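You operate a simulated robot arm through the tools that you are given. There is no shell and no other tool.

Carry out the task below with a simulated robot arm. There is one attempt and no reset: what you move stays moved.

JOB
Slide C-arm 1 fully in, lock it and pin it for transport.
Fine: lock the green lever; the orange pin goes into the lock bore.

Only the result counts: the job must be done as asked and must still hold three seconds after the hand-in. Knocking over, shifting, dropping, spilling or breaking anything else fails it.

ROBOT AND FRAMES
A 7-joint arm with a two-finger parallel gripper, fixed in place. Base frame: the origin is at the foot of the arm, x ahead of it, y to its left, z up. Units: mm, rad, N and s.
Its first joint turns from -2.897 to 2.897 rad. Payload 4.4 kg.
The tool frame sits at the grasp point between the pads (the TCP): z along the fingers, y along the line on which they close. The tips reach 23 mm beyond it. The gripper opens to 94 mm. The fingers are 38 mm wide and 10 mm thick; the gripper's body (54 by 96 mm) begins 39 mm behind the TCP.
Orientation is that of the tool frame in the base frame, as a unit quaternion [w, x, y, z]. With the fingers straight down and closing along the base's y, the tool's x points along the base's -x, its y along +y and its z along -z.

CONTROLS
- The arm moves only by the tool move_arm. Its argument "motion" is a list of rows, each an object (a shift or turn left out is 0, a gripper value left out holds the last) with "dp": the shift along the tool's x, y, z in units of 500 mm (1.0 is 500 mm), a list of three; "turn": the turn, a rotation vector about the tool's x, y, z in units of 90 degrees (1.0 is 90 degrees), a list of three. In form: [{"dp": [x, y, z], "turn": [rx, ry, rz]}, ...]. A call has 1 to 20 rows; each row is the pose to reach, as a shift and turn from the pose commanded when the call began, along the tool's axes at that moment. "jaw" is the closure, from 0 (fully open) to 1 (shut), set as the call begins (left out, the last holds). A call with a number of a shift or a turn outside -1 to 1 is refused whole. Rows are played at 5 a second. More than 50 mm and 0.15 rad between two rows, or a gripper value outside its range, and nothing of the call is played. A pose out of reach is approached as far as the arm can. The call stops where the force on the tool passes 90 N (or 10 N more than at its start, if that is more) or the arm is blocked; 0.2 s more then pass. Each finger travels about 72 mm/s and halts on what it meets, pressing with about 41 N; the grip force reading is that of the motor and also rises with nothing between the fingers. The clock runs only during rows and for 0.2 s after the last one: add rows that repeat a pose to give the fingers time. The reply holds the time, the measured pose of the TCP, the force on the tool along the base axes, the opening and the grip force, in the units named above and with some noise, with the torque about the TCP (base axes, N m) and any sound that the robot's microphone picked up, and new pictures: "show" is both (left out), scene, wrist or none.
- Cameras (640 x 400 px; columns grow to the right, rows downward): "scene" is fixed at [221.3, 651.4, 1629.6]; the picture's right is [-0.35, -0.94, 0.00], its down [-0.60, 0.22, -0.77] and it looks along [0.72, -0.26, -0.64] (base axes); focal length 335 px, centre (320, 200). "wrist" rides on the gripper at [87, 16, -74] in the tool frame; the picture's right is [-0.18, 0.98, 0.00], its down [-0.58, -0.11, -0.81] and it looks along [-0.79, -0.15, 0.59] (tool axes); focal length 243 px, centre (320, 200). There is no depth. A picture from a camera that has moved, and an enlarged one, comes with that camera's place and axes in the base frame and with its lens.
- inspect(camera, box): a new picture of the part [left, top, right, bottom] of that camera's present view, enlarged. It takes no simulated time.
- job_done(): hands the job in; it is judged then, once.

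Places have to be worked out from the pictures, the camera data and where the tool is seen. Open the gripper and draw the arm clear of the work before you hand the job in, unless the task says otherwise.

The tools are called after "Call:" as name(argument=value, ...) on one line, values as JSON. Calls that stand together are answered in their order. move_arm: Moves the arm, as the interface text tells. Its arguments: {"type":"object","properties":{"motion":{"type":"array"},"jaw":{"type":"number"},"show":{"type":"string","enum":["both","scene","wrist","none"]}},"required":["motion"]} The other tools are called the same way: inspect (camera, box) takes an enlarged picture of a part of a camera's view; job_done () hands the job in.

At the start:

```text
t: 0.0
ee_pos: [582.9, 241.4, 1376.1]
ee_rot: [0.0, 0.0, 1.0, 0.0]
contact_force: [0.1, -0.1, -0.8]
moment: [0.02, 0.01, 0.03]
grip_width: 93.8
finger_force: 0.1
```

scene: 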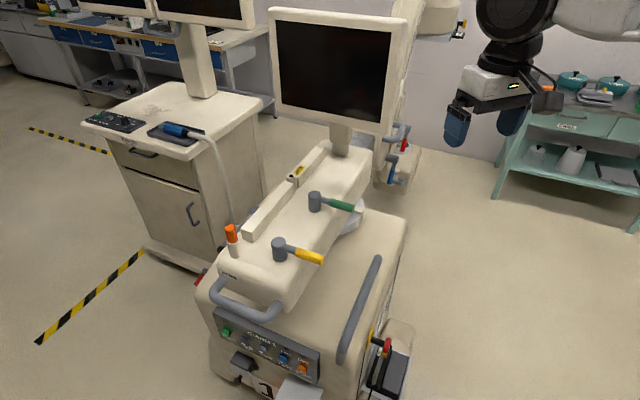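
wrist: 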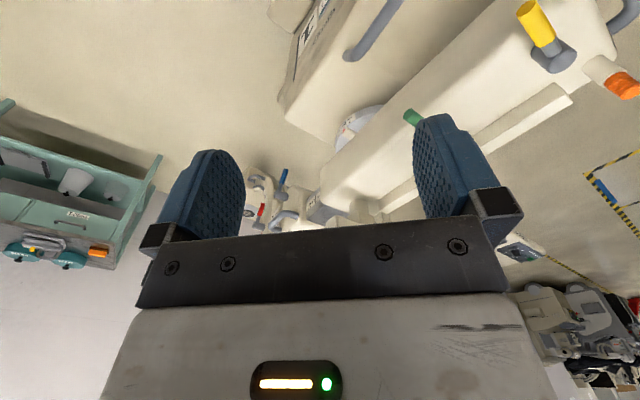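

The scene shows a C-arm trolley with a green lever, a yellow lever, an orange pin in a holder and an arm with a slide. I'll look closer before moving anything.

Call:
inspect(camera="scene", box=[190, 130, 420, 310])

Call:
inspect(camera="scene", box=[260, 160, 400, 260])

Call:
inspect(camera="scene", box=[190, 210, 330, 310])

Call:
inspect(camera="scene", box=[190, 290, 430, 400])

Call:
inspect(camera="scene", box=[340, 0, 480, 220])

Call:
inspect(camera="wrist", box=[230, 0, 640, 280])

```text
2.22 times, centred on (305, 220) of scene
camera zoom: at [221.3, 651.4, 1629.6], right [-0.35, -0.94, 0.0], down [-0.6, 0.22, -0.77], along [0.72, -0.26, -0.64], focal length 745 px, centre (353, 156)
```

zoom: 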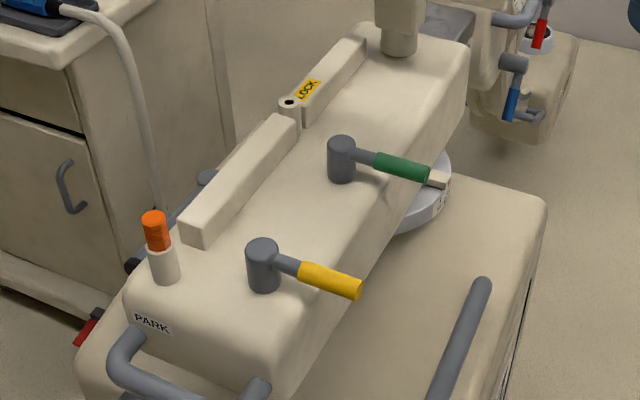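

```text
4.00 times, centred on (330, 210) of scene
camera zoom: at [221.3, 651.4, 1629.6], right [-0.35, -0.94, 0.0], down [-0.6, 0.22, -0.77], along [0.72, -0.26, -0.64], focal length 1342 px, centre (280, 160)
```

zoom: 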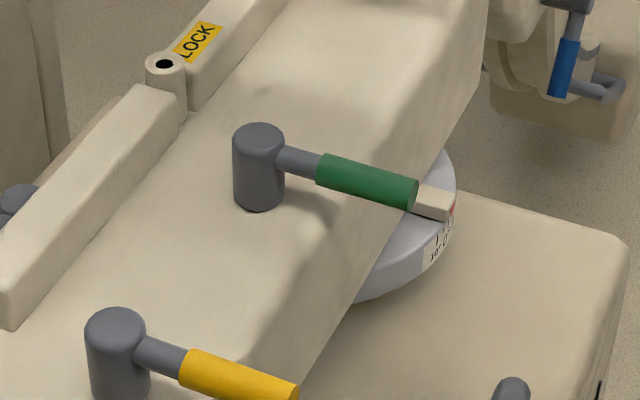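

```text
4.00 times, centred on (260, 260) of scene
camera zoom: at [221.3, 651.4, 1629.6], right [-0.35, -0.94, 0.0], down [-0.6, 0.22, -0.77], along [0.72, -0.26, -0.64], focal length 1342 px, centre (560, -40)
```

zoom: 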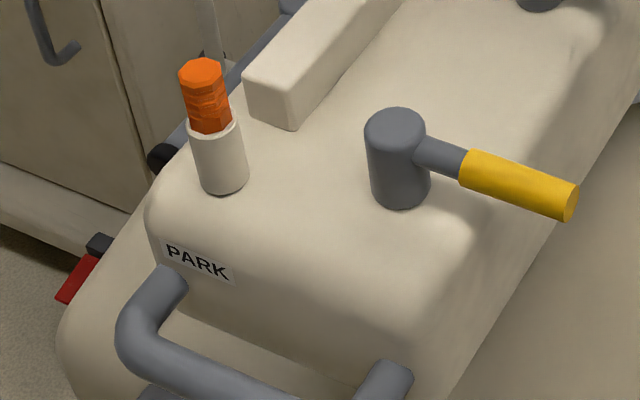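

```text
2.67 times, centred on (310, 345) of scene
camera zoom: at [221.3, 651.4, 1629.6], right [-0.35, -0.94, 0.0], down [-0.6, 0.22, -0.77], along [0.72, -0.26, -0.64], focal length 894 px, centre (347, -187)
```

zoom: 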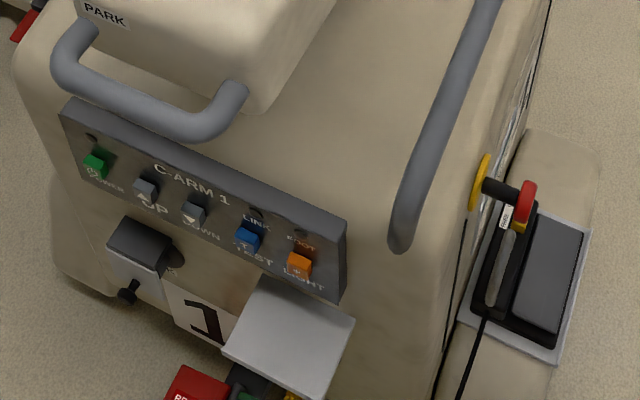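

```text
1.82 times, centred on (410, 110) of scene
camera zoom: at [221.3, 651.4, 1629.6], right [-0.35, -0.94, 0.0], down [-0.6, 0.22, -0.77], along [0.72, -0.26, -0.64], focal length 610 px, centre (156, 364)
```

zoom: 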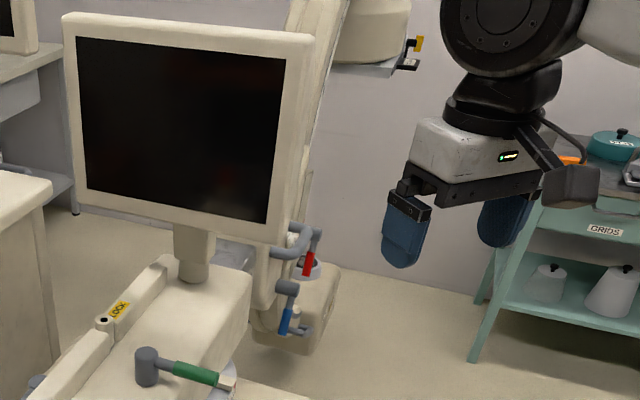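

```text
1.43 times, centred on (435, 140) of wrist
camera zoom: at [496.1, 257.8, 1451.9], right [0.18, 0.98, 0.0], down [0.58, -0.11, 0.81], along [0.79, -0.15, -0.59], focal length 347 px, centre (156, 286)
```

zoom: 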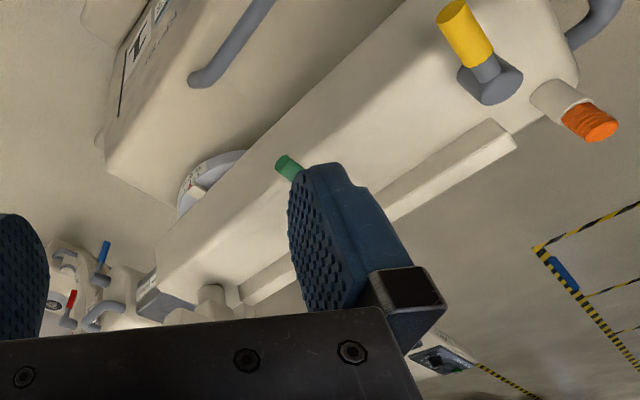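

The pin triangulates to about (757, 657, 1130), with the arm running roughly along (0.7, -0.7). I'll yaw the hand in free air so the wrist camera looks across the arm, and get better views.

Call:
move_arm(motion=[{"dp": [0, 0, 0], "turn": [0, 0, -0.09]}, {"dp": [0, 0, 0], "turn": [0, 0, -0.18]}, {"dp": [0, 0, 0], "turn": [0, 0, -0.27]}, {"dp": [0, 0, 0], "turn": [0, 0, -0.36]}, {"dp": [0, 0, 0], "turn": [0, 0, -0.45]}, {"dp": [0, 0, 0], "turn": [0, 0, -0.5]}], show="both")

```text
t: 1.4
ee_pos: [583.5, 241.9, 1377.7]
ee_rot: [0.001, -0.384, 0.924, 0.0]
contact_force: [0.2, 0.1, 0.3]
moment: [0.01, -0.04, -0.03]
grip_width: 94.2
finger_force: 0.0
camera wrist: at [509.9, 191.7, 1451.9], right [-0.57, 0.82, 0.0], down [0.49, 0.33, 0.81], along [0.67, 0.46, -0.59], focal length 243 px, centre (320, 200)
```

scene: 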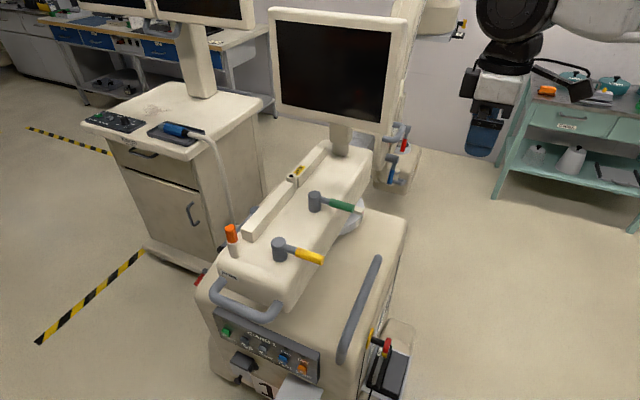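
wrist: 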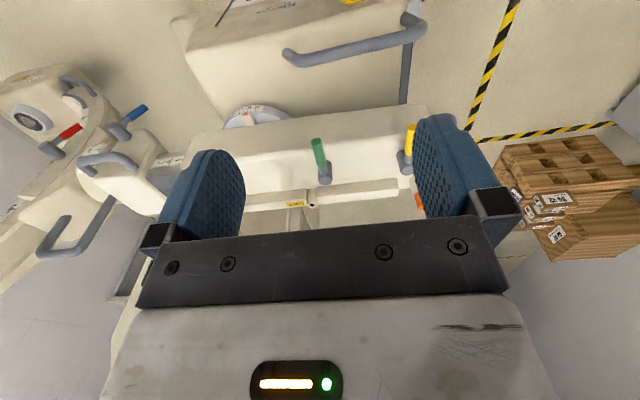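

The yawed view spans the whole arm. I'll zoom in on the lever, bore and disc.

Call:
inspect(camera="wrist", box=[210, 80, 430, 220])

Call:
inspect(camera="wrist", box=[0, 40, 260, 220])

Call:
inspect(camera="wrist", box=[180, 0, 440, 140])

```text
2.86 times, centred on (320, 150) of wrist
camera zoom: at [509.9, 191.7, 1451.9], right [-0.57, 0.82, 0.0], down [0.49, 0.33, 0.81], along [0.67, 0.46, -0.59], focal length 693 px, centre (320, 343)
```

zoom: 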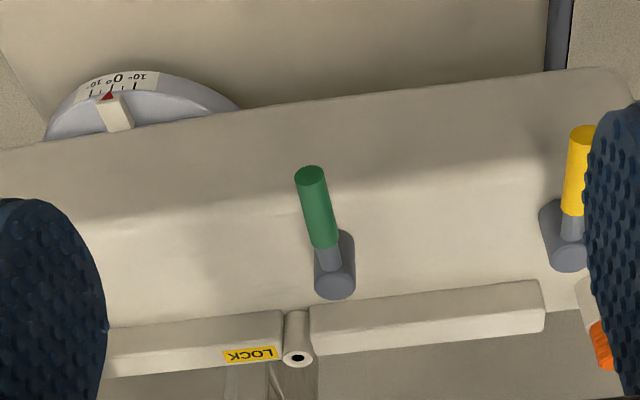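

```text
2.22 times, centred on (130, 130) of wrist
camera zoom: at [509.9, 191.7, 1451.9], right [-0.57, 0.82, 0.0], down [0.49, 0.33, 0.81], along [0.67, 0.46, -0.59], focal length 539 px, centre (742, 356)
```

zoom: 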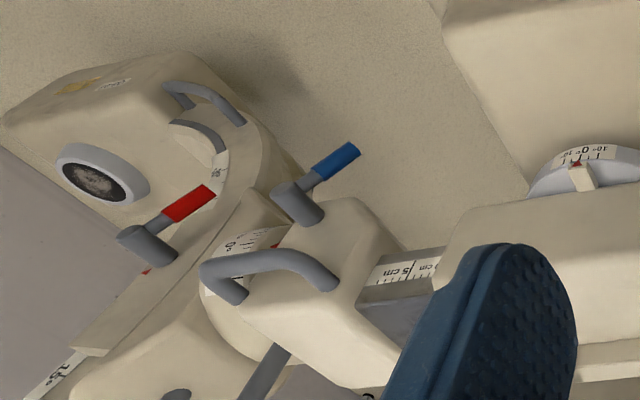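

```text
2.46 times, centred on (310, 70) of wrist
camera zoom: at [509.9, 191.7, 1451.9], right [-0.57, 0.82, 0.0], down [0.49, 0.33, 0.81], along [0.67, 0.46, -0.59], focal length 597 px, centre (345, 520)
```

zoom: 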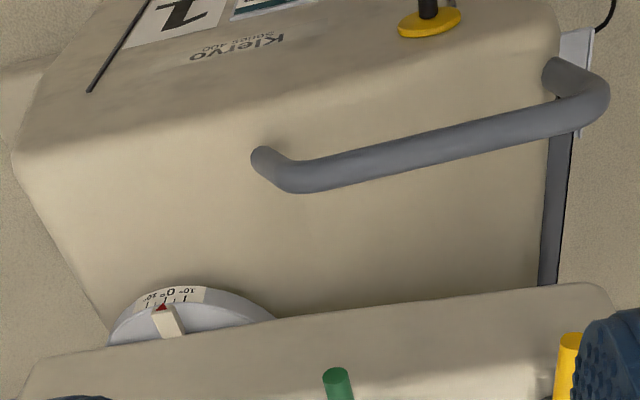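

The C unit slides on a grey inner tube with a cm scale that sticks out of the housing, so "in" means pushing the C toward the housing along about (-0.7, 0.7). I'll move the camera round to look at that scale and the C-unit's handle.

Call:
move_arm(motion=[{"dp": [0.025, -0.06, 0], "turn": [0, 0, 0.07]}, {"dp": [0.05, -0.12, 0], "turn": [0, 0, 0.14]}, {"dp": [0.075, -0.18, 0], "turn": [0, 0, 0.21]}, {"dp": [0.1, -0.24, 0], "turn": [0, 0, 0.28]}, {"dp": [0.125, -0.3, 0], "turn": [0, 0, 0.35]}, {"dp": [0.15, -0.36, 0], "turn": [0, 0, 0.42]}, {"dp": [0.175, -0.42, 0], "turn": [0, 0, 0.49]}, {"dp": [0.199, -0.481, 0], "turn": [0, 0, 0.49]}], show="both")

```text
t: 3.2
ee_pos: [683.8, 1.1, 1376.6]
ee_rot: [0.001, -0.007, 1.0, 0.0]
contact_force: [0.5, -0.6, 0.1]
moment: [0.01, -0.02, 0.01]
grip_width: 94.0
finger_force: 0.0
camera wrist: at [594.8, 17.2, 1451.6], right [0.17, 0.99, 0.0], down [0.58, -0.1, 0.81], along [0.8, -0.14, -0.59], focal length 243 px, centre (320, 200)
```

scene: 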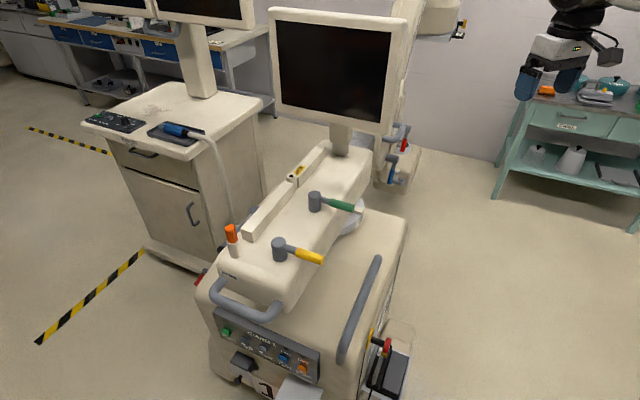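
wrist: 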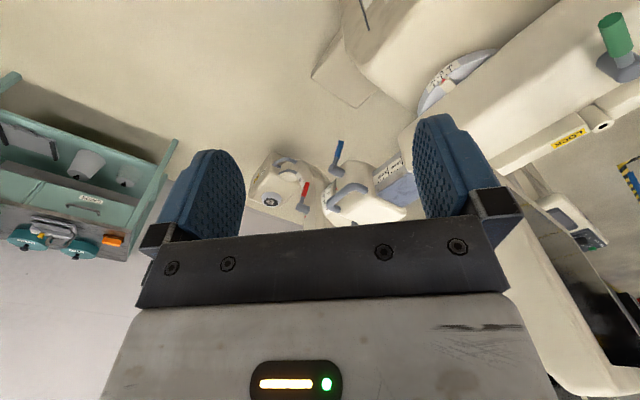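

Call:
inspect(camera="wrist", box=[240, 110, 430, 230])

Call:
inspect(camera="wrist", box=[400, 0, 640, 180])

Call:
inspect(camera="wrist", box=[360, 130, 440, 220])

```text
3.33 times, centred on (335, 170) of wrist
camera zoom: at [594.8, 17.2, 1451.6], right [0.17, 0.99, 0.0], down [0.58, -0.1, 0.81], along [0.8, -0.14, -0.59], focal length 809 px, centre (270, 300)
```

zoom: 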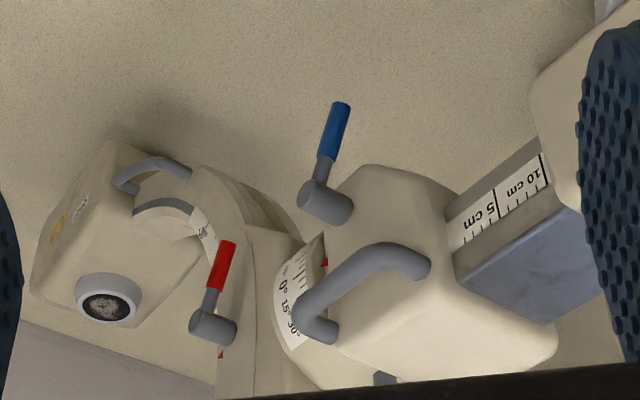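

```text
2.22 times, centred on (520, 90) of wrist
camera zoom: at [594.8, 17.2, 1451.6], right [0.17, 0.99, 0.0], down [0.58, -0.1, 0.81], along [0.8, -0.14, -0.59], focal length 539 px, centre (-124, 444)
```

zoom: 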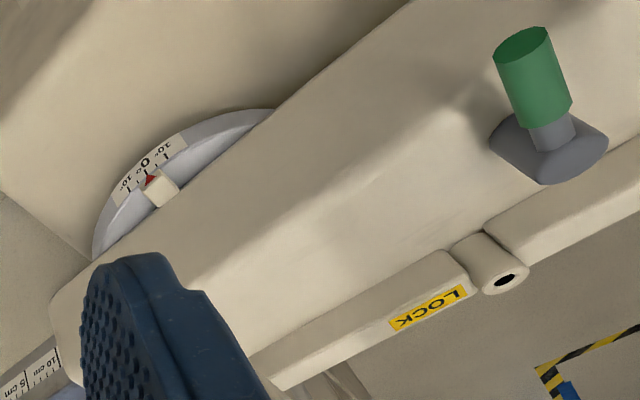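

```text
4.44 times, centred on (400, 175) of wrist
camera zoom: at [594.8, 17.2, 1451.6], right [0.17, 0.99, 0.0], down [0.58, -0.1, 0.81], along [0.8, -0.14, -0.59], focal length 1078 px, centre (-36, 311)
```

zoom: 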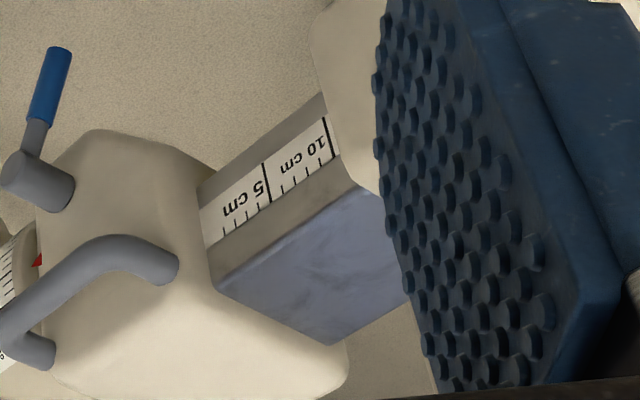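

The scale shows the C unit is about 10 cm out, and its U-handle is near (1180-1300, 0, 1000). I'll move closer to triangulate the handle and find the arm's reach.

Call:
move_arm(motion=[{"dp": [-0.066, -0.024, 0.03]}, {"dp": [-0.132, -0.048, 0.06]}, {"dp": [-0.198, -0.072, 0.09]}, {"dp": [-0.264, -0.096, 0.12]}, {"dp": [-0.332, -0.122, 0.154]}, {"dp": [-0.332, -0.122, 0.154]}], show="both")

```text
t: 4.6
ee_pos: [851.7, -56.1, 1301.5]
ee_rot: [0.001, -0.007, 1.0, 0.0]
contact_force: [0.2, 0.2, -0.7]
moment: [-0.04, 0.0, -0.01]
grip_width: 94.0
finger_force: 0.2
camera wrist: at [763.1, -41.6, 1375.9], right [0.17, 0.99, 0.0], down [0.58, -0.1, 0.81], along [0.8, -0.14, -0.59], focal length 243 px, centre (320, 200)
```

scene: 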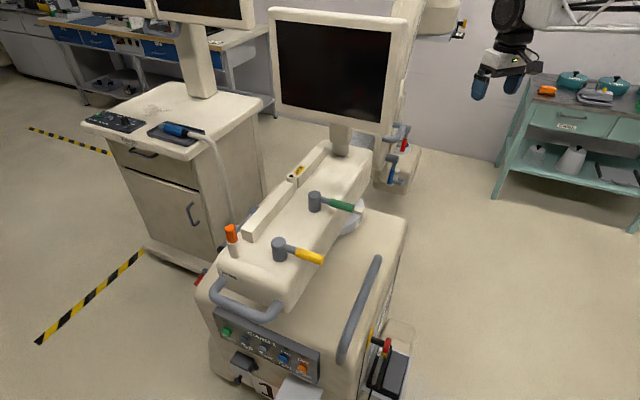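
wrist: 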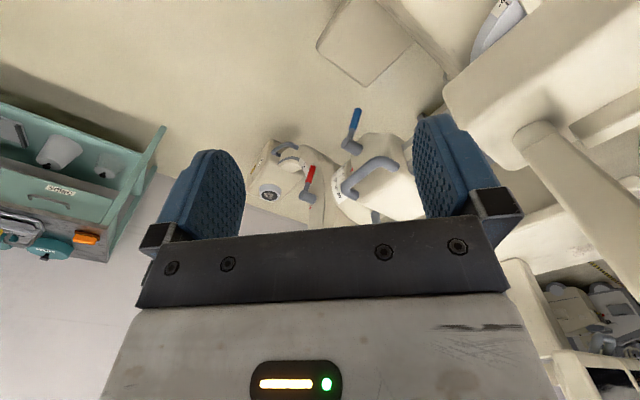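

I'll zoom in on the handle from this closer viewpoint.

Call:
inspect(camera="wrist", box=[240, 100, 430, 230])

Call:
inspect(camera="wrist", box=[330, 130, 430, 230])

Call:
inspect(camera="scene", box=[360, 90, 440, 200])

```text
3.08 times, centred on (335, 165) of wrist
camera zoom: at [763.1, -41.6, 1375.9], right [0.17, 0.99, 0.0], down [0.58, -0.1, 0.81], along [0.8, -0.14, -0.59], focal length 746 px, centre (274, 308)
```

zoom: 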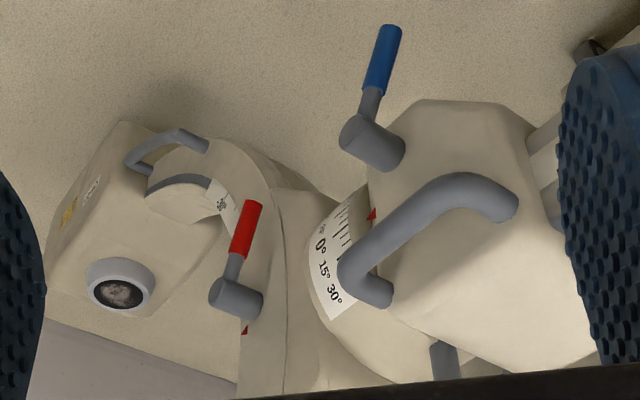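

```text
4.00 times, centred on (380, 180) of wrist
camera zoom: at [763.1, -41.6, 1375.9], right [0.17, 0.99, 0.0], down [0.58, -0.1, 0.81], along [0.8, -0.14, -0.59], focal length 970 px, centre (80, 280)
```

zoom: 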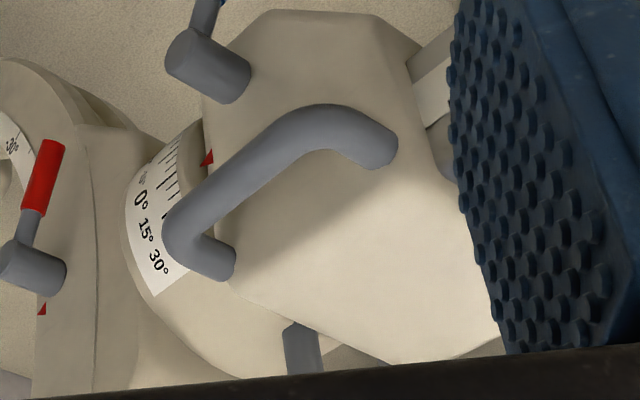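

```text
3.64 times, centred on (400, 145) of scene
camera zoom: at [221.3, 651.4, 1629.6], right [-0.35, -0.94, 0.0], down [-0.6, 0.22, -0.77], along [0.72, -0.26, -0.64], focal length 1220 px, centre (29, 400)
```

zoom: 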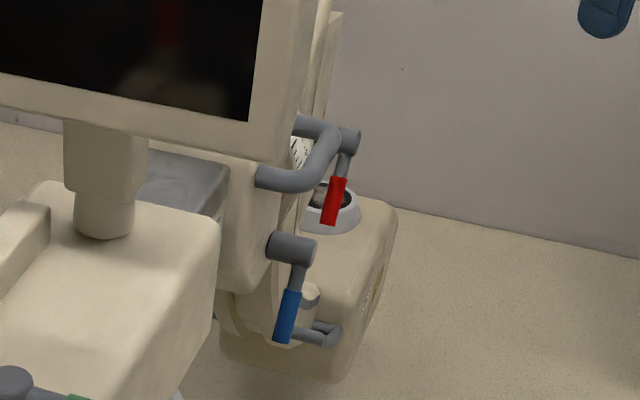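

The handle triangulates well. It is horizontal on the robot side of the C unit, with its bar running from about (1123, 18) to (1222, -61) at z≈1014 and its near foot at (1170, 54). I'll swing the yaw so the camera sits on the C side, leaving the fingers ready to straddle the bar.

Call:
move_arm(motion=[{"turn": [0, 0, -0.09]}, {"turn": [0, 0, -0.18]}, {"turn": [0, 0, -0.27]}, {"turn": [0, 0, -0.36]}, {"turn": [0, 0, -0.45]}, {"turn": [0, 0, -0.54]}, {"turn": [0, 0, -0.63]}, {"turn": [0, 0, -0.72]}, {"turn": [0, 0, -0.81]}, {"turn": [0, 0, -0.9]}, {"turn": [0, 0, -0.99]}], show="both")

```text
t: 7.0
ee_pos: [850.1, -57.3, 1300.1]
ee_rot: [0.001, 0.708, -0.707, 0.0]
contact_force: [-0.2, -0.2, 0.4]
moment: [0.01, 0.0, 0.04]
grip_width: 94.0
finger_force: 0.0
camera wrist: at [833.1, -144.3, 1374.7], right [-0.98, 0.18, 0.0], down [0.11, 0.58, 0.81], along [0.15, 0.79, -0.59], focal length 243 px, centre (320, 200)
```

scene: 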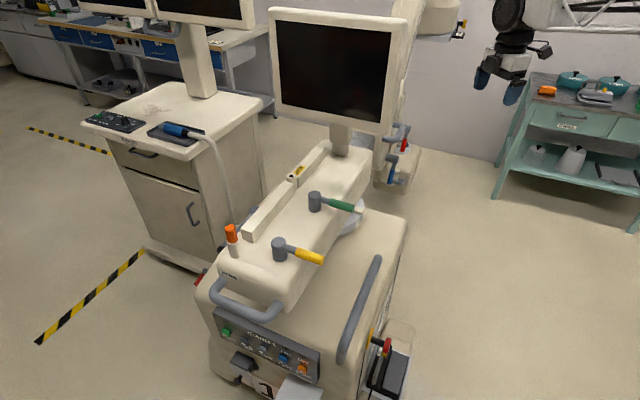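
wrist: 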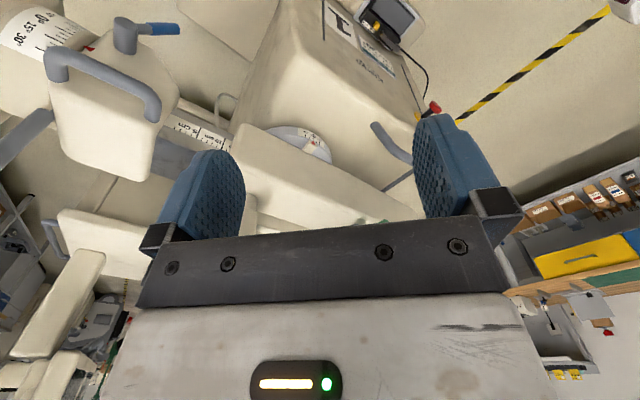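

This side view shows the C unit, the slide scale and the housing end together. I'll enlarge it.

Call:
inspect(camera="wrist", box=[0, 0, 340, 200])

Call:
inspect(camera="wrist", box=[130, 60, 290, 180])

```text
1.88 times, centred on (170, 100) of wrist
camera zoom: at [833.1, -144.3, 1374.7], right [-0.98, 0.18, 0.0], down [0.11, 0.58, 0.81], along [0.15, 0.79, -0.59], focal length 457 px, centre (602, 388)
```

zoom: 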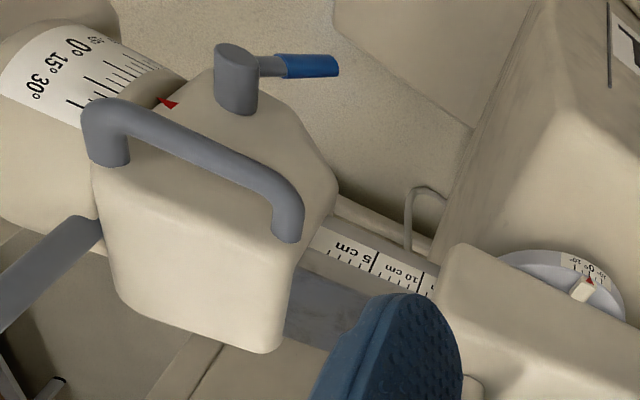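

```text
3.33 times, centred on (210, 120) of wrist
camera zoom: at [833.1, -144.3, 1374.7], right [-0.98, 0.18, 0.0], down [0.11, 0.58, 0.81], along [0.15, 0.79, -0.59], focal length 809 px, centre (687, 467)
```

zoom: 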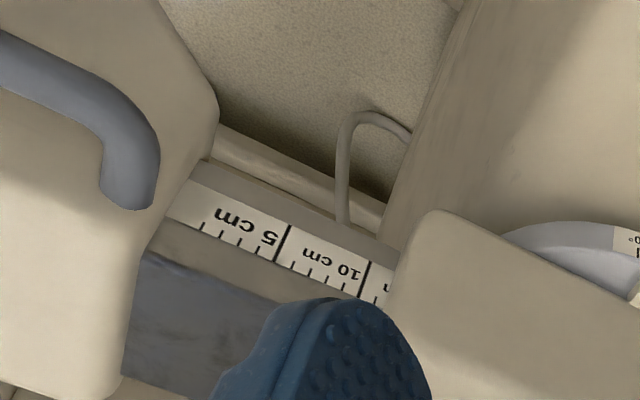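

The slide is about 12 cm out, with the axis at about -44°. I'll go to a pre-grasp pose about 130 mm short of the handle bar, with the hand tilted outward to gain reach and the jaw closed to about 60 mm.

Call:
move_arm(motion=[{"dp": [-0.0042, -0.0595, 0.0444], "turn": [0.0497, 0.0008, -0.0561]}, {"dp": [-0.0084, -0.119, 0.0888], "turn": [0.0994, 0.0015, -0.1123]}, {"dp": [-0.0126, -0.1785, 0.1331], "turn": [0.1491, 0.0023, -0.1684]}, {"dp": [-0.0168, -0.238, 0.1775], "turn": [0.1988, 0.003, -0.2245]}, {"dp": [-0.021, -0.2975, 0.2219], "turn": [0.2484, 0.0038, -0.2806]}, {"dp": [-0.0252, -0.357, 0.2663], "turn": [0.2981, 0.0045, -0.3368]}, {"dp": [-0.0294, -0.4165, 0.3106], "turn": [0.3478, 0.0053, -0.3929]}, {"dp": [-0.0336, -0.476, 0.355], "turn": [0.3975, 0.006, -0.449]}, {"dp": [-0.0336, -0.476, 0.355], "turn": [0.3975, 0.006, -0.449]}], jaw=0.35, show="both")

```text
t: 9.0
ee_pos: [1089.4, -40.8, 1121.3]
ee_rot: [-0.21, 0.87, -0.389, 0.216]
contact_force: [-0.7, 0.2, 0.3]
moment: [0.0, 0.01, 0.02]
grip_width: 61.3
finger_force: 0.1
camera wrist: at [1090.5, -131.7, 1192.7], right [-0.69, -0.46, -0.56], down [-0.72, 0.35, 0.59], along [-0.07, 0.82, -0.57], focal length 243 px, centre (320, 200)
```

scene: 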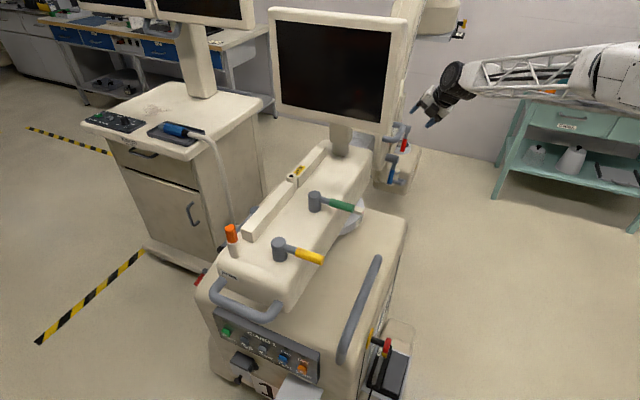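
wrist: 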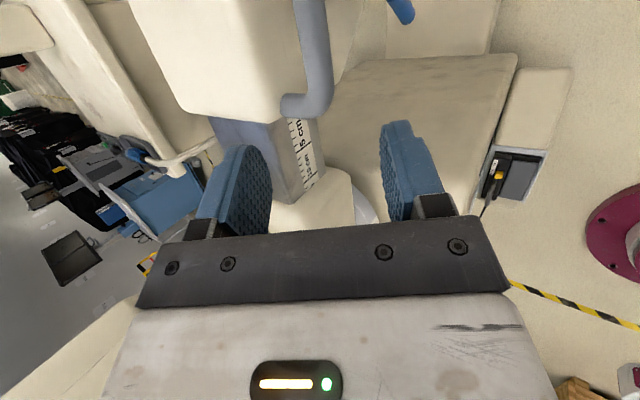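

The pose was reached without contact. I'll check the bar's alignment between the fingers before advancing.

Call:
inspect(camera="wrist", box=[200, 0, 440, 220])

Call:
inspect(camera="scene", box=[360, 60, 480, 190])

```text
1.82 times, centred on (320, 110) of wrist
camera zoom: at [1090.5, -131.7, 1192.7], right [-0.69, -0.46, -0.56], down [-0.72, 0.35, 0.59], along [-0.07, 0.82, -0.57], focal length 441 px, centre (320, 364)
```

zoom: 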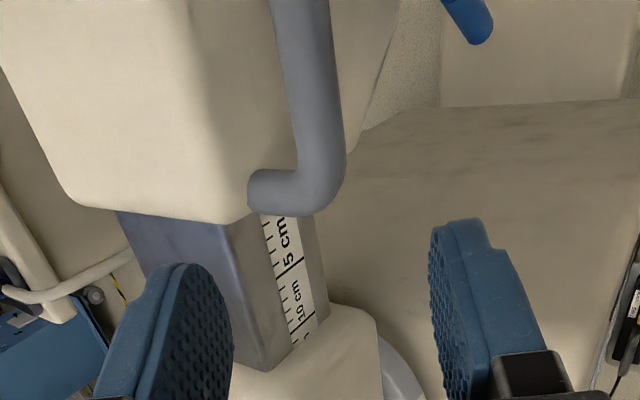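

```text
3.08 times, centred on (420, 125) of scene
camera zoom: at [221.3, 651.4, 1629.6], right [-0.35, -0.94, 0.0], down [-0.6, 0.22, -0.77], along [0.72, -0.26, -0.64], focal length 1032 px, centre (12, 431)
```

zoom: 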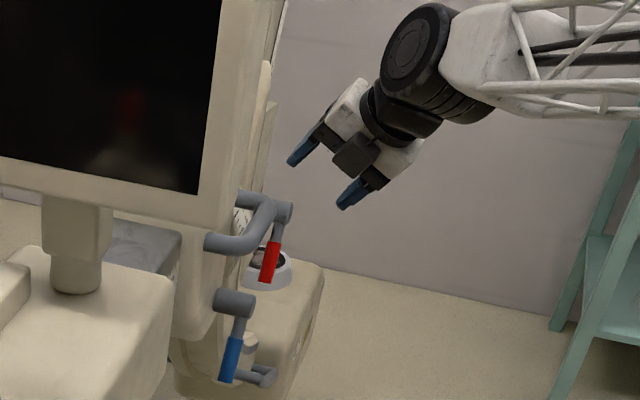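

The bar lines up with the tool axis in the image. I'll advance 95 mm along the tool axis and re-check.

Call:
move_arm(motion=[{"dp": [0, 0, 0.065]}, {"dp": [0, 0, 0.13]}, {"dp": [0, 0, 0.19]}, {"dp": [0, 0, 0.19]}], show="both")

Call:
inspect(camera="wrist", box=[180, 0, 460, 220])

Call:
inspect(camera="scene", box=[370, 80, 450, 170])

```text
t: 10.0
ee_pos: [1140.4, -20.2, 1045.0]
ee_rot: [-0.21, 0.87, -0.39, 0.216]
contact_force: [-0.2, 0.5, 0.0]
moment: [0.0, 0.02, 0.0]
grip_width: 61.0
finger_force: 0.2
camera wrist: at [1141.3, -112.0, 1116.3], right [-0.69, -0.46, -0.56], down [-0.72, 0.36, 0.59], along [-0.07, 0.82, -0.57], focal length 243 px, centre (320, 200)
```

scene: 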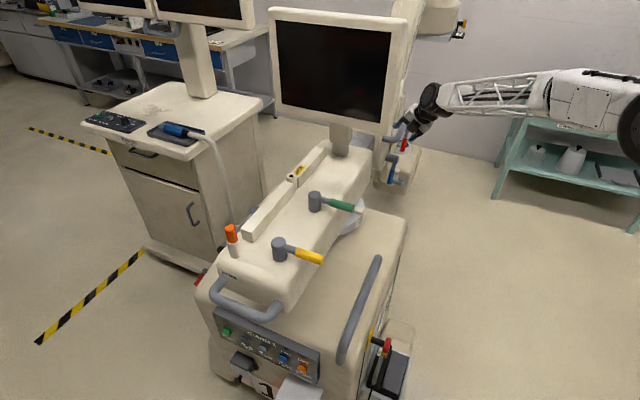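
wrist: 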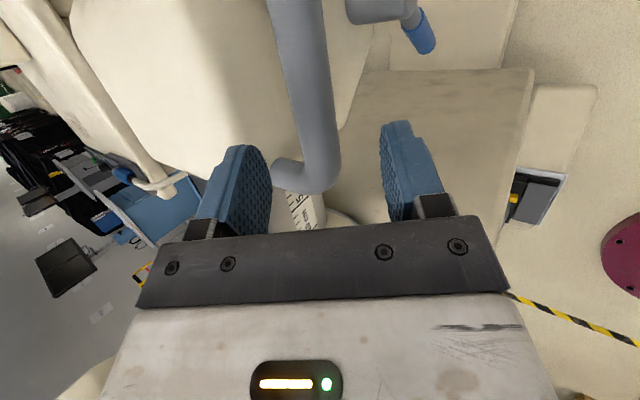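

```text
1.82 times, centred on (320, 110) of wrist
camera zoom: at [1141.3, -112.0, 1116.3], right [-0.69, -0.46, -0.56], down [-0.72, 0.36, 0.59], along [-0.07, 0.82, -0.57], focal length 441 px, centre (320, 364)
```

zoom: 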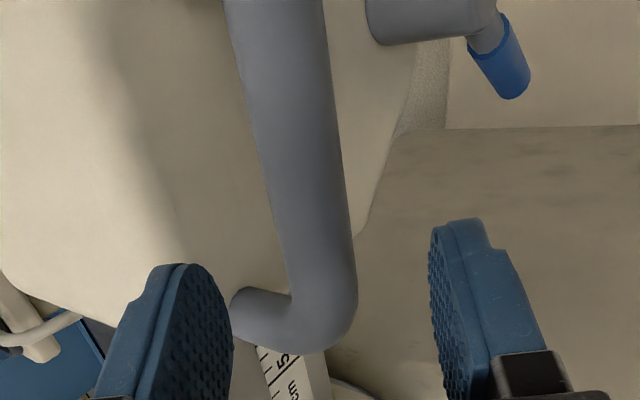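

```text
4.44 times, centred on (410, 125) of scene
camera zoom: at [221.3, 651.4, 1629.6], right [-0.35, -0.94, 0.0], down [-0.6, 0.22, -0.77], along [0.72, -0.26, -0.64], focal length 1491 px, centre (-80, 533)
```

zoom: 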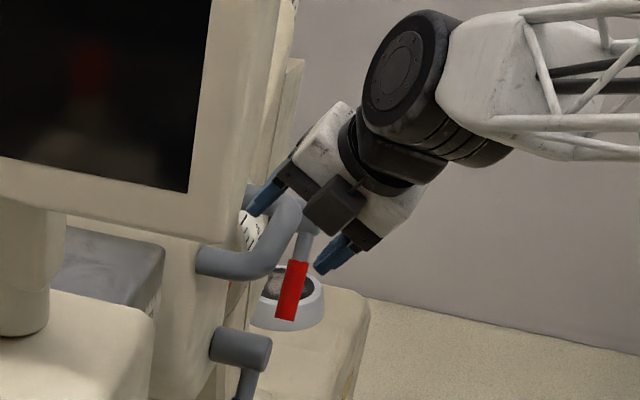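

The bar is still centred and about 40-50 mm ahead. I'll advance 44 mm more and check before closing.

Call:
move_arm(motion=[{"dp": [0, 0, 0.03]}, {"dp": [0, 0, 0.06]}, {"dp": [0, 0, 0.088]}, {"dp": [0, 0, 0.088]}], show="both")

Call:
inspect(camera="wrist", box=[180, 0, 460, 220])

Call:
inspect(camera="scene", box=[370, 80, 450, 170])

```text
t: 11.0
ee_pos: [1164.0, -12.2, 1010.4]
ee_rot: [-0.209, 0.87, -0.39, 0.217]
contact_force: [-6.9, -5.2, 4.7]
moment: [0.22, -0.12, 0.18]
grip_width: 59.3
finger_force: 0.0
camera wrist: at [1165.3, -103.6, 1080.7], right [-0.69, -0.46, -0.56], down [-0.72, 0.36, 0.59], along [-0.07, 0.82, -0.57], focal length 243 px, centre (320, 200)
```

scene: 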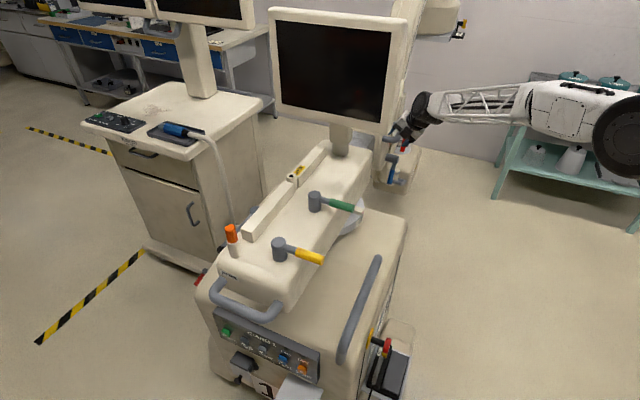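
wrist: 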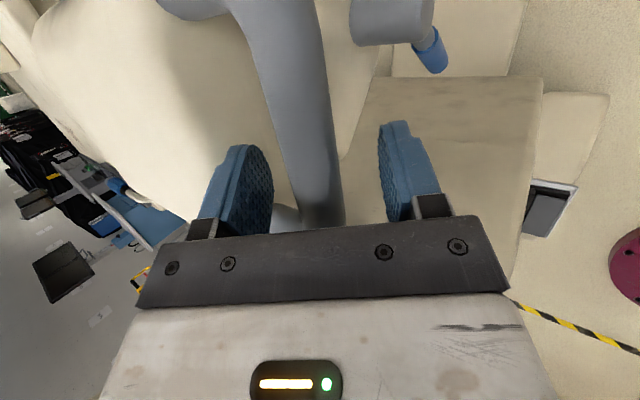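

```text
1.82 times, centred on (320, 110) of wrist
camera zoom: at [1165.3, -103.6, 1080.7], right [-0.69, -0.46, -0.56], down [-0.72, 0.36, 0.59], along [-0.07, 0.82, -0.57], focal length 441 px, centre (320, 364)
```

zoom: 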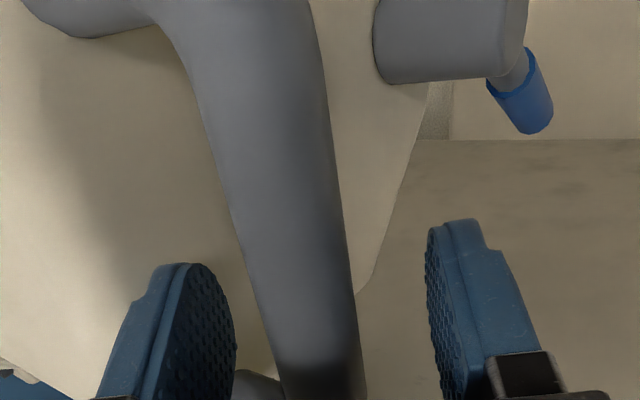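

```text
4.44 times, centred on (410, 125) of scene
camera zoom: at [221.3, 651.4, 1629.6], right [-0.35, -0.94, 0.0], down [-0.6, 0.22, -0.77], along [0.72, -0.26, -0.64], focal length 1491 px, centre (-80, 533)
```

zoom: 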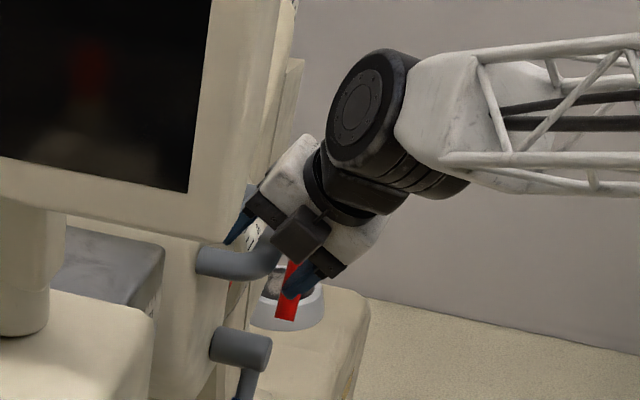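

There is a slight touch: the inner fingertip is against the C unit's face (about 10 N). I'll back off 5 mm, then close on the bar.

Call:
move_arm(motion=[{"dp": [0, 0, -0.01]}, {"dp": [0, 0, -0.01]}], show="none")

Call:
move_arm(motion=[{"dp": [0, 0, 0]}, {"dp": [0, 0, 0]}, {"dp": [0, 0, 0]}, {"dp": [0, 0, 0]}, {"dp": [0, 0, 0]}], jaw=1, show="wrist")

```text
t: 11.6
ee_pos: [1160.1, -13.4, 1013.7]
ee_rot: [-0.209, 0.871, -0.389, 0.216]
contact_force: [0.0, -0.2, -0.3]
moment: [0.02, -0.02, 0.01]
grip_width: 61.1
finger_force: 0.2
```

```text
t: 12.8
ee_pos: [1161.9, -11.8, 1014.8]
ee_rot: [-0.211, 0.87, -0.389, 0.217]
contact_force: [36.5, 24.9, 11.1]
moment: [0.93, 0.52, -1.32]
grip_width: 24.0
finger_force: 44.8
camera wrist: at [1162.9, -103.1, 1085.9], right [-0.69, -0.46, -0.56], down [-0.72, 0.35, 0.59], along [-0.07, 0.82, -0.57], focal length 243 px, centre (320, 200)
```

wrist: 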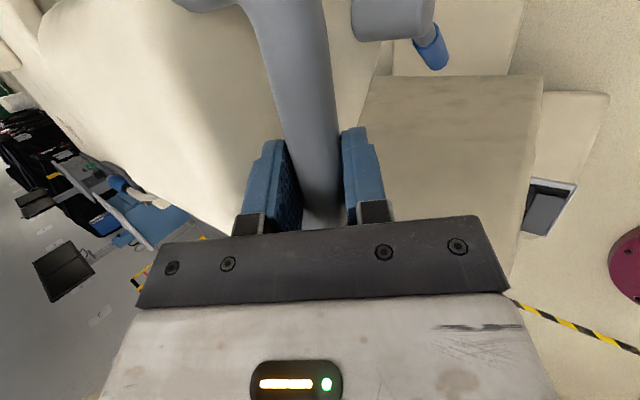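

The bar is gripped at 24 mm, but the load is one-sided at about 45 N because the hand is off centre. I'll shift about 2.5 mm along tool -y to balance it.

Call:
move_arm(motion=[{"dp": [0, -0.005, 0]}, {"dp": [0, -0.005, 0]}], show="none")

```text
t: 13.4
ee_pos: [1160.6, -12.9, 1014.6]
ee_rot: [-0.21, 0.87, -0.389, 0.216]
contact_force: [-11.8, 15.4, 14.9]
moment: [0.81, 0.71, -1.4]
grip_width: 24.2
finger_force: 44.8
```

Now balanced. I'll pull in along the slide axis 20 mm in small steps and check the forces.

Call:
move_arm(motion=[{"dp": [-0.0097, 0, -0.0025]}, {"dp": [-0.0194, 0, -0.005]}, {"dp": [-0.0291, 0, -0.0076]}, {"dp": [-0.0388, 0, -0.0101]}], show="both")

```text
t: 14.4
ee_pos: [1150.3, -2.8, 1015.6]
ee_rot: [-0.21, 0.869, -0.391, 0.22]
contact_force: [35.0, 0.4, -7.8]
moment: [0.75, 0.22, -1.99]
grip_width: 24.2
finger_force: 44.6
stopped in row 4: the force on the tool passed its limit at 110 N (the readings are from after the stop); the commanded pose is now the measured one
camera wrist: at [1151.4, -93.9, 1087.6], right [-0.69, -0.45, -0.57], down [-0.72, 0.36, 0.59], along [-0.06, 0.82, -0.57], focal length 243 px, centre (320, 200)
```

scene: 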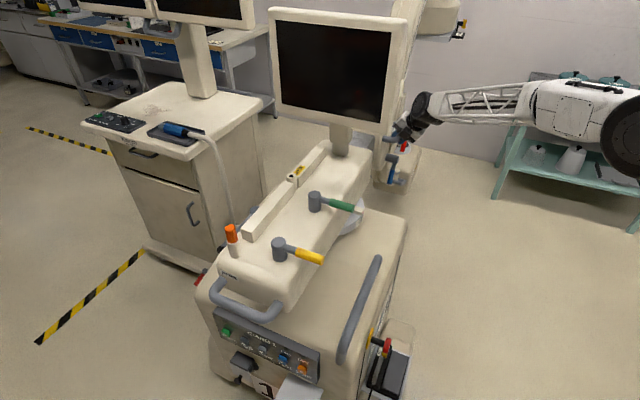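
wrist: 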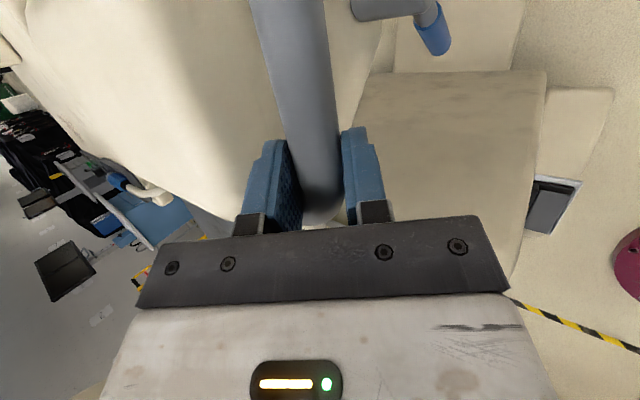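

The pull stopped at 110 N after about 14 mm, and the blue lever shifted in the image, so the hand may have slipped along the bar. I'll inspect whether the slide itself moved.

Call:
inspect(camera="wrist", box=[180, 0, 460, 220])

Call:
inspect(camera="scene", box=[370, 80, 450, 170])

```text
1.82 times, centred on (320, 110) of wrist
camera zoom: at [1151.4, -93.9, 1087.6], right [-0.69, -0.45, -0.57], down [-0.72, 0.36, 0.59], along [-0.06, 0.82, -0.57], focal length 441 px, centre (320, 364)
```

zoom: 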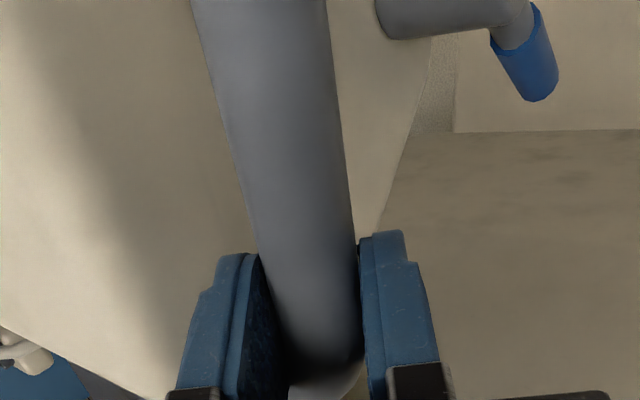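

```text
4.44 times, centred on (410, 125) of scene
camera zoom: at [221.3, 651.4, 1629.6], right [-0.35, -0.94, 0.0], down [-0.6, 0.22, -0.77], along [0.72, -0.26, -0.64], focal length 1491 px, centre (-80, 533)
```

zoom: 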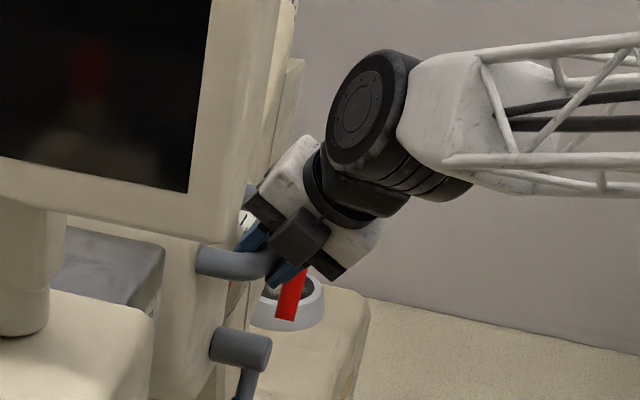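

The scene picture shows the handle has not moved, so the hand slipped along the bar and the inner finger now meets the near leg. I'll try a very slow pull to read how stiff the slide really is.

Call:
move_arm(motion=[{"dp": [-0.0019, 0, -0.0005]}, {"dp": [-0.0038, 0, -0.001]}, {"dp": [-0.0058, 0, -0.0015]}, {"dp": [-0.0077, 0, -0.002]}, {"dp": [-0.0097, 0, -0.0025]}, {"dp": [-0.0116, 0, -0.003]}], show="scene")

Call:
inspect(camera="scene", box=[370, 80, 450, 170])

```text
t: 15.1
ee_pos: [1150.9, -3.1, 1018.2]
ee_rot: [-0.211, 0.868, -0.392, 0.221]
contact_force: [36.7, -0.6, -8.9]
moment: [0.61, 0.22, -1.93]
grip_width: 23.9
finger_force: 44.8
stopped in row 3: the force on the tool passed its limit at 95 N (the readings are from after the stop); the commanded pose is now the measured one
```

scene: 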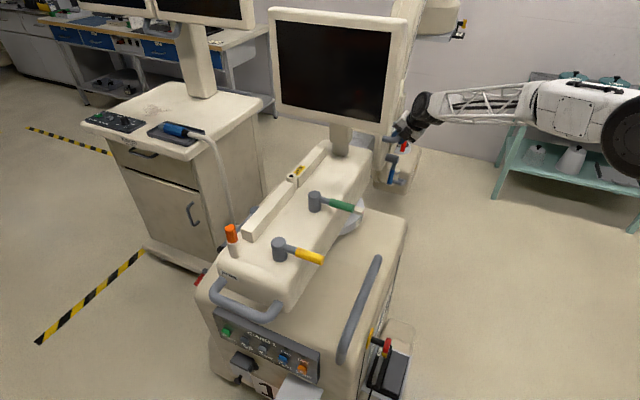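

```text
4.44 times, centred on (410, 125) of scene
camera zoom: at [221.3, 651.4, 1629.6], right [-0.35, -0.94, 0.0], down [-0.6, 0.22, -0.77], along [0.72, -0.26, -0.64], focal length 1491 px, centre (-80, 533)
```

zoom: 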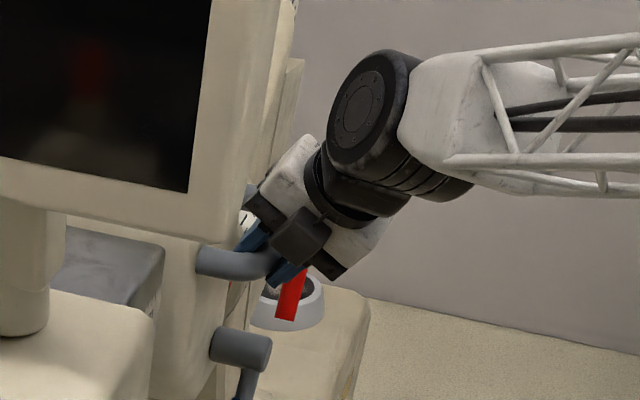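

The slide is rigidly blocked at 95 N with no motion at all, so the green lever must currently be locking it. I'll release the handle, back out, and go to the green lever.

Call:
move_arm(motion=[{"dp": [0, 0, 0]}, {"dp": [0, 0, 0]}, {"dp": [0, 0, 0]}, {"dp": [0, 0, -0.04]}, {"dp": [0, 0, -0.12]}, {"dp": [0, 0, -0.2]}, {"dp": [0, 0, -0.28]}, {"dp": [0, 0, -0.28]}], jaw=0.37, show="wrist")

```text
t: 16.9
ee_pos: [1073.1, -28.4, 1131.9]
ee_rot: [-0.211, 0.868, -0.392, 0.22]
contact_force: [0.2, 0.4, 0.0]
moment: [0.02, -0.04, -0.01]
grip_width: 59.4
finger_force: 0.0
camera wrist: at [1073.1, -118.6, 1203.6], right [-0.69, -0.45, -0.57], down [-0.72, 0.36, 0.59], along [-0.06, 0.82, -0.57], focal length 243 px, centre (320, 200)
```

wrist: 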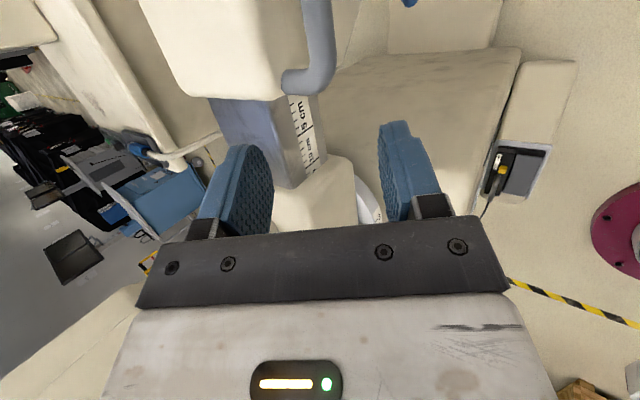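

Now clear of the handle. I'll retreat to a spot in front of the arm while turning the hand back to vertical, staying away from the monitor's corner.

Call:
move_arm(motion=[{"dp": [-0.0272, 0.0163, -0.0421], "turn": [-0.0337, 0.0128, 0.0763]}, {"dp": [-0.0543, 0.0325, -0.0843], "turn": [-0.0673, 0.0255, 0.1527]}, {"dp": [-0.0815, 0.0488, -0.1264], "turn": [-0.101, 0.0383, 0.229]}, {"dp": [-0.1087, 0.065, -0.1685], "turn": [-0.1347, 0.051, 0.3053]}, {"dp": [-0.1358, 0.0813, -0.2107], "turn": [-0.1683, 0.0638, 0.3817]}, {"dp": [-0.163, 0.0975, -0.2528], "turn": [-0.202, 0.0765, 0.458]}, {"dp": [-0.1902, 0.1138, -0.2949], "turn": [-0.2357, 0.0893, 0.5343]}, {"dp": [-0.2173, 0.13, -0.3371], "turn": [-0.2693, 0.102, 0.6107]}, {"dp": [-0.2445, 0.1463, -0.3792], "turn": [-0.303, 0.1148, 0.687]}, {"dp": [-0.2717, 0.1625, -0.4213], "turn": [-0.3367, 0.1275, 0.7633]}, {"dp": [-0.2988, 0.1788, -0.4635], "turn": [-0.3703, 0.1403, 0.8397]}, {"dp": [-0.326, 0.195, -0.5056], "turn": [-0.404, 0.153, 0.916]}, {"dp": [-0.326, 0.195, -0.5056], "turn": [-0.404, 0.153, 0.916]}], jaw=0.5, show="both")

```text
t: 19.7
ee_pos: [781.3, -12.0, 1247.6]
ee_rot: [0.0, -0.39, 0.921, 0.0]
contact_force: [-0.2, -0.4, 0.3]
moment: [-0.01, -0.03, 0.04]
grip_width: 47.2
finger_force: 0.0
camera wrist: at [708.3, -61.5, 1323.4], right [-0.58, 0.82, 0.0], down [0.48, 0.34, 0.81], along [0.66, 0.47, -0.59], focal length 243 px, centre (320, 200)
```

scene: 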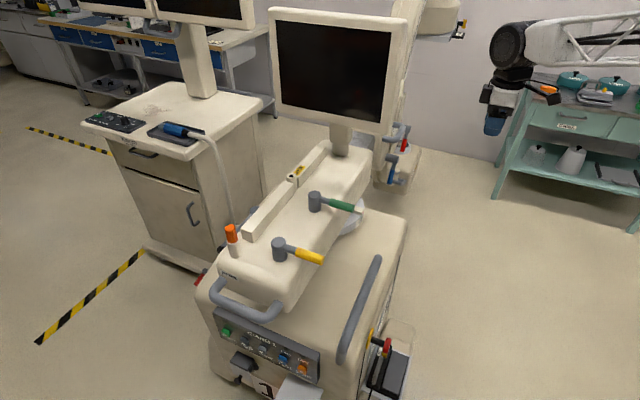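
wrist: 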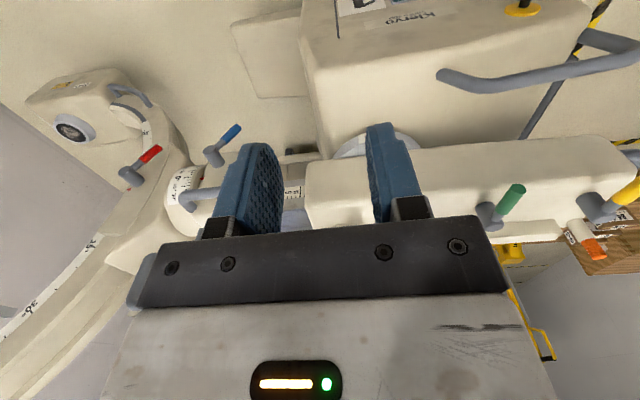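

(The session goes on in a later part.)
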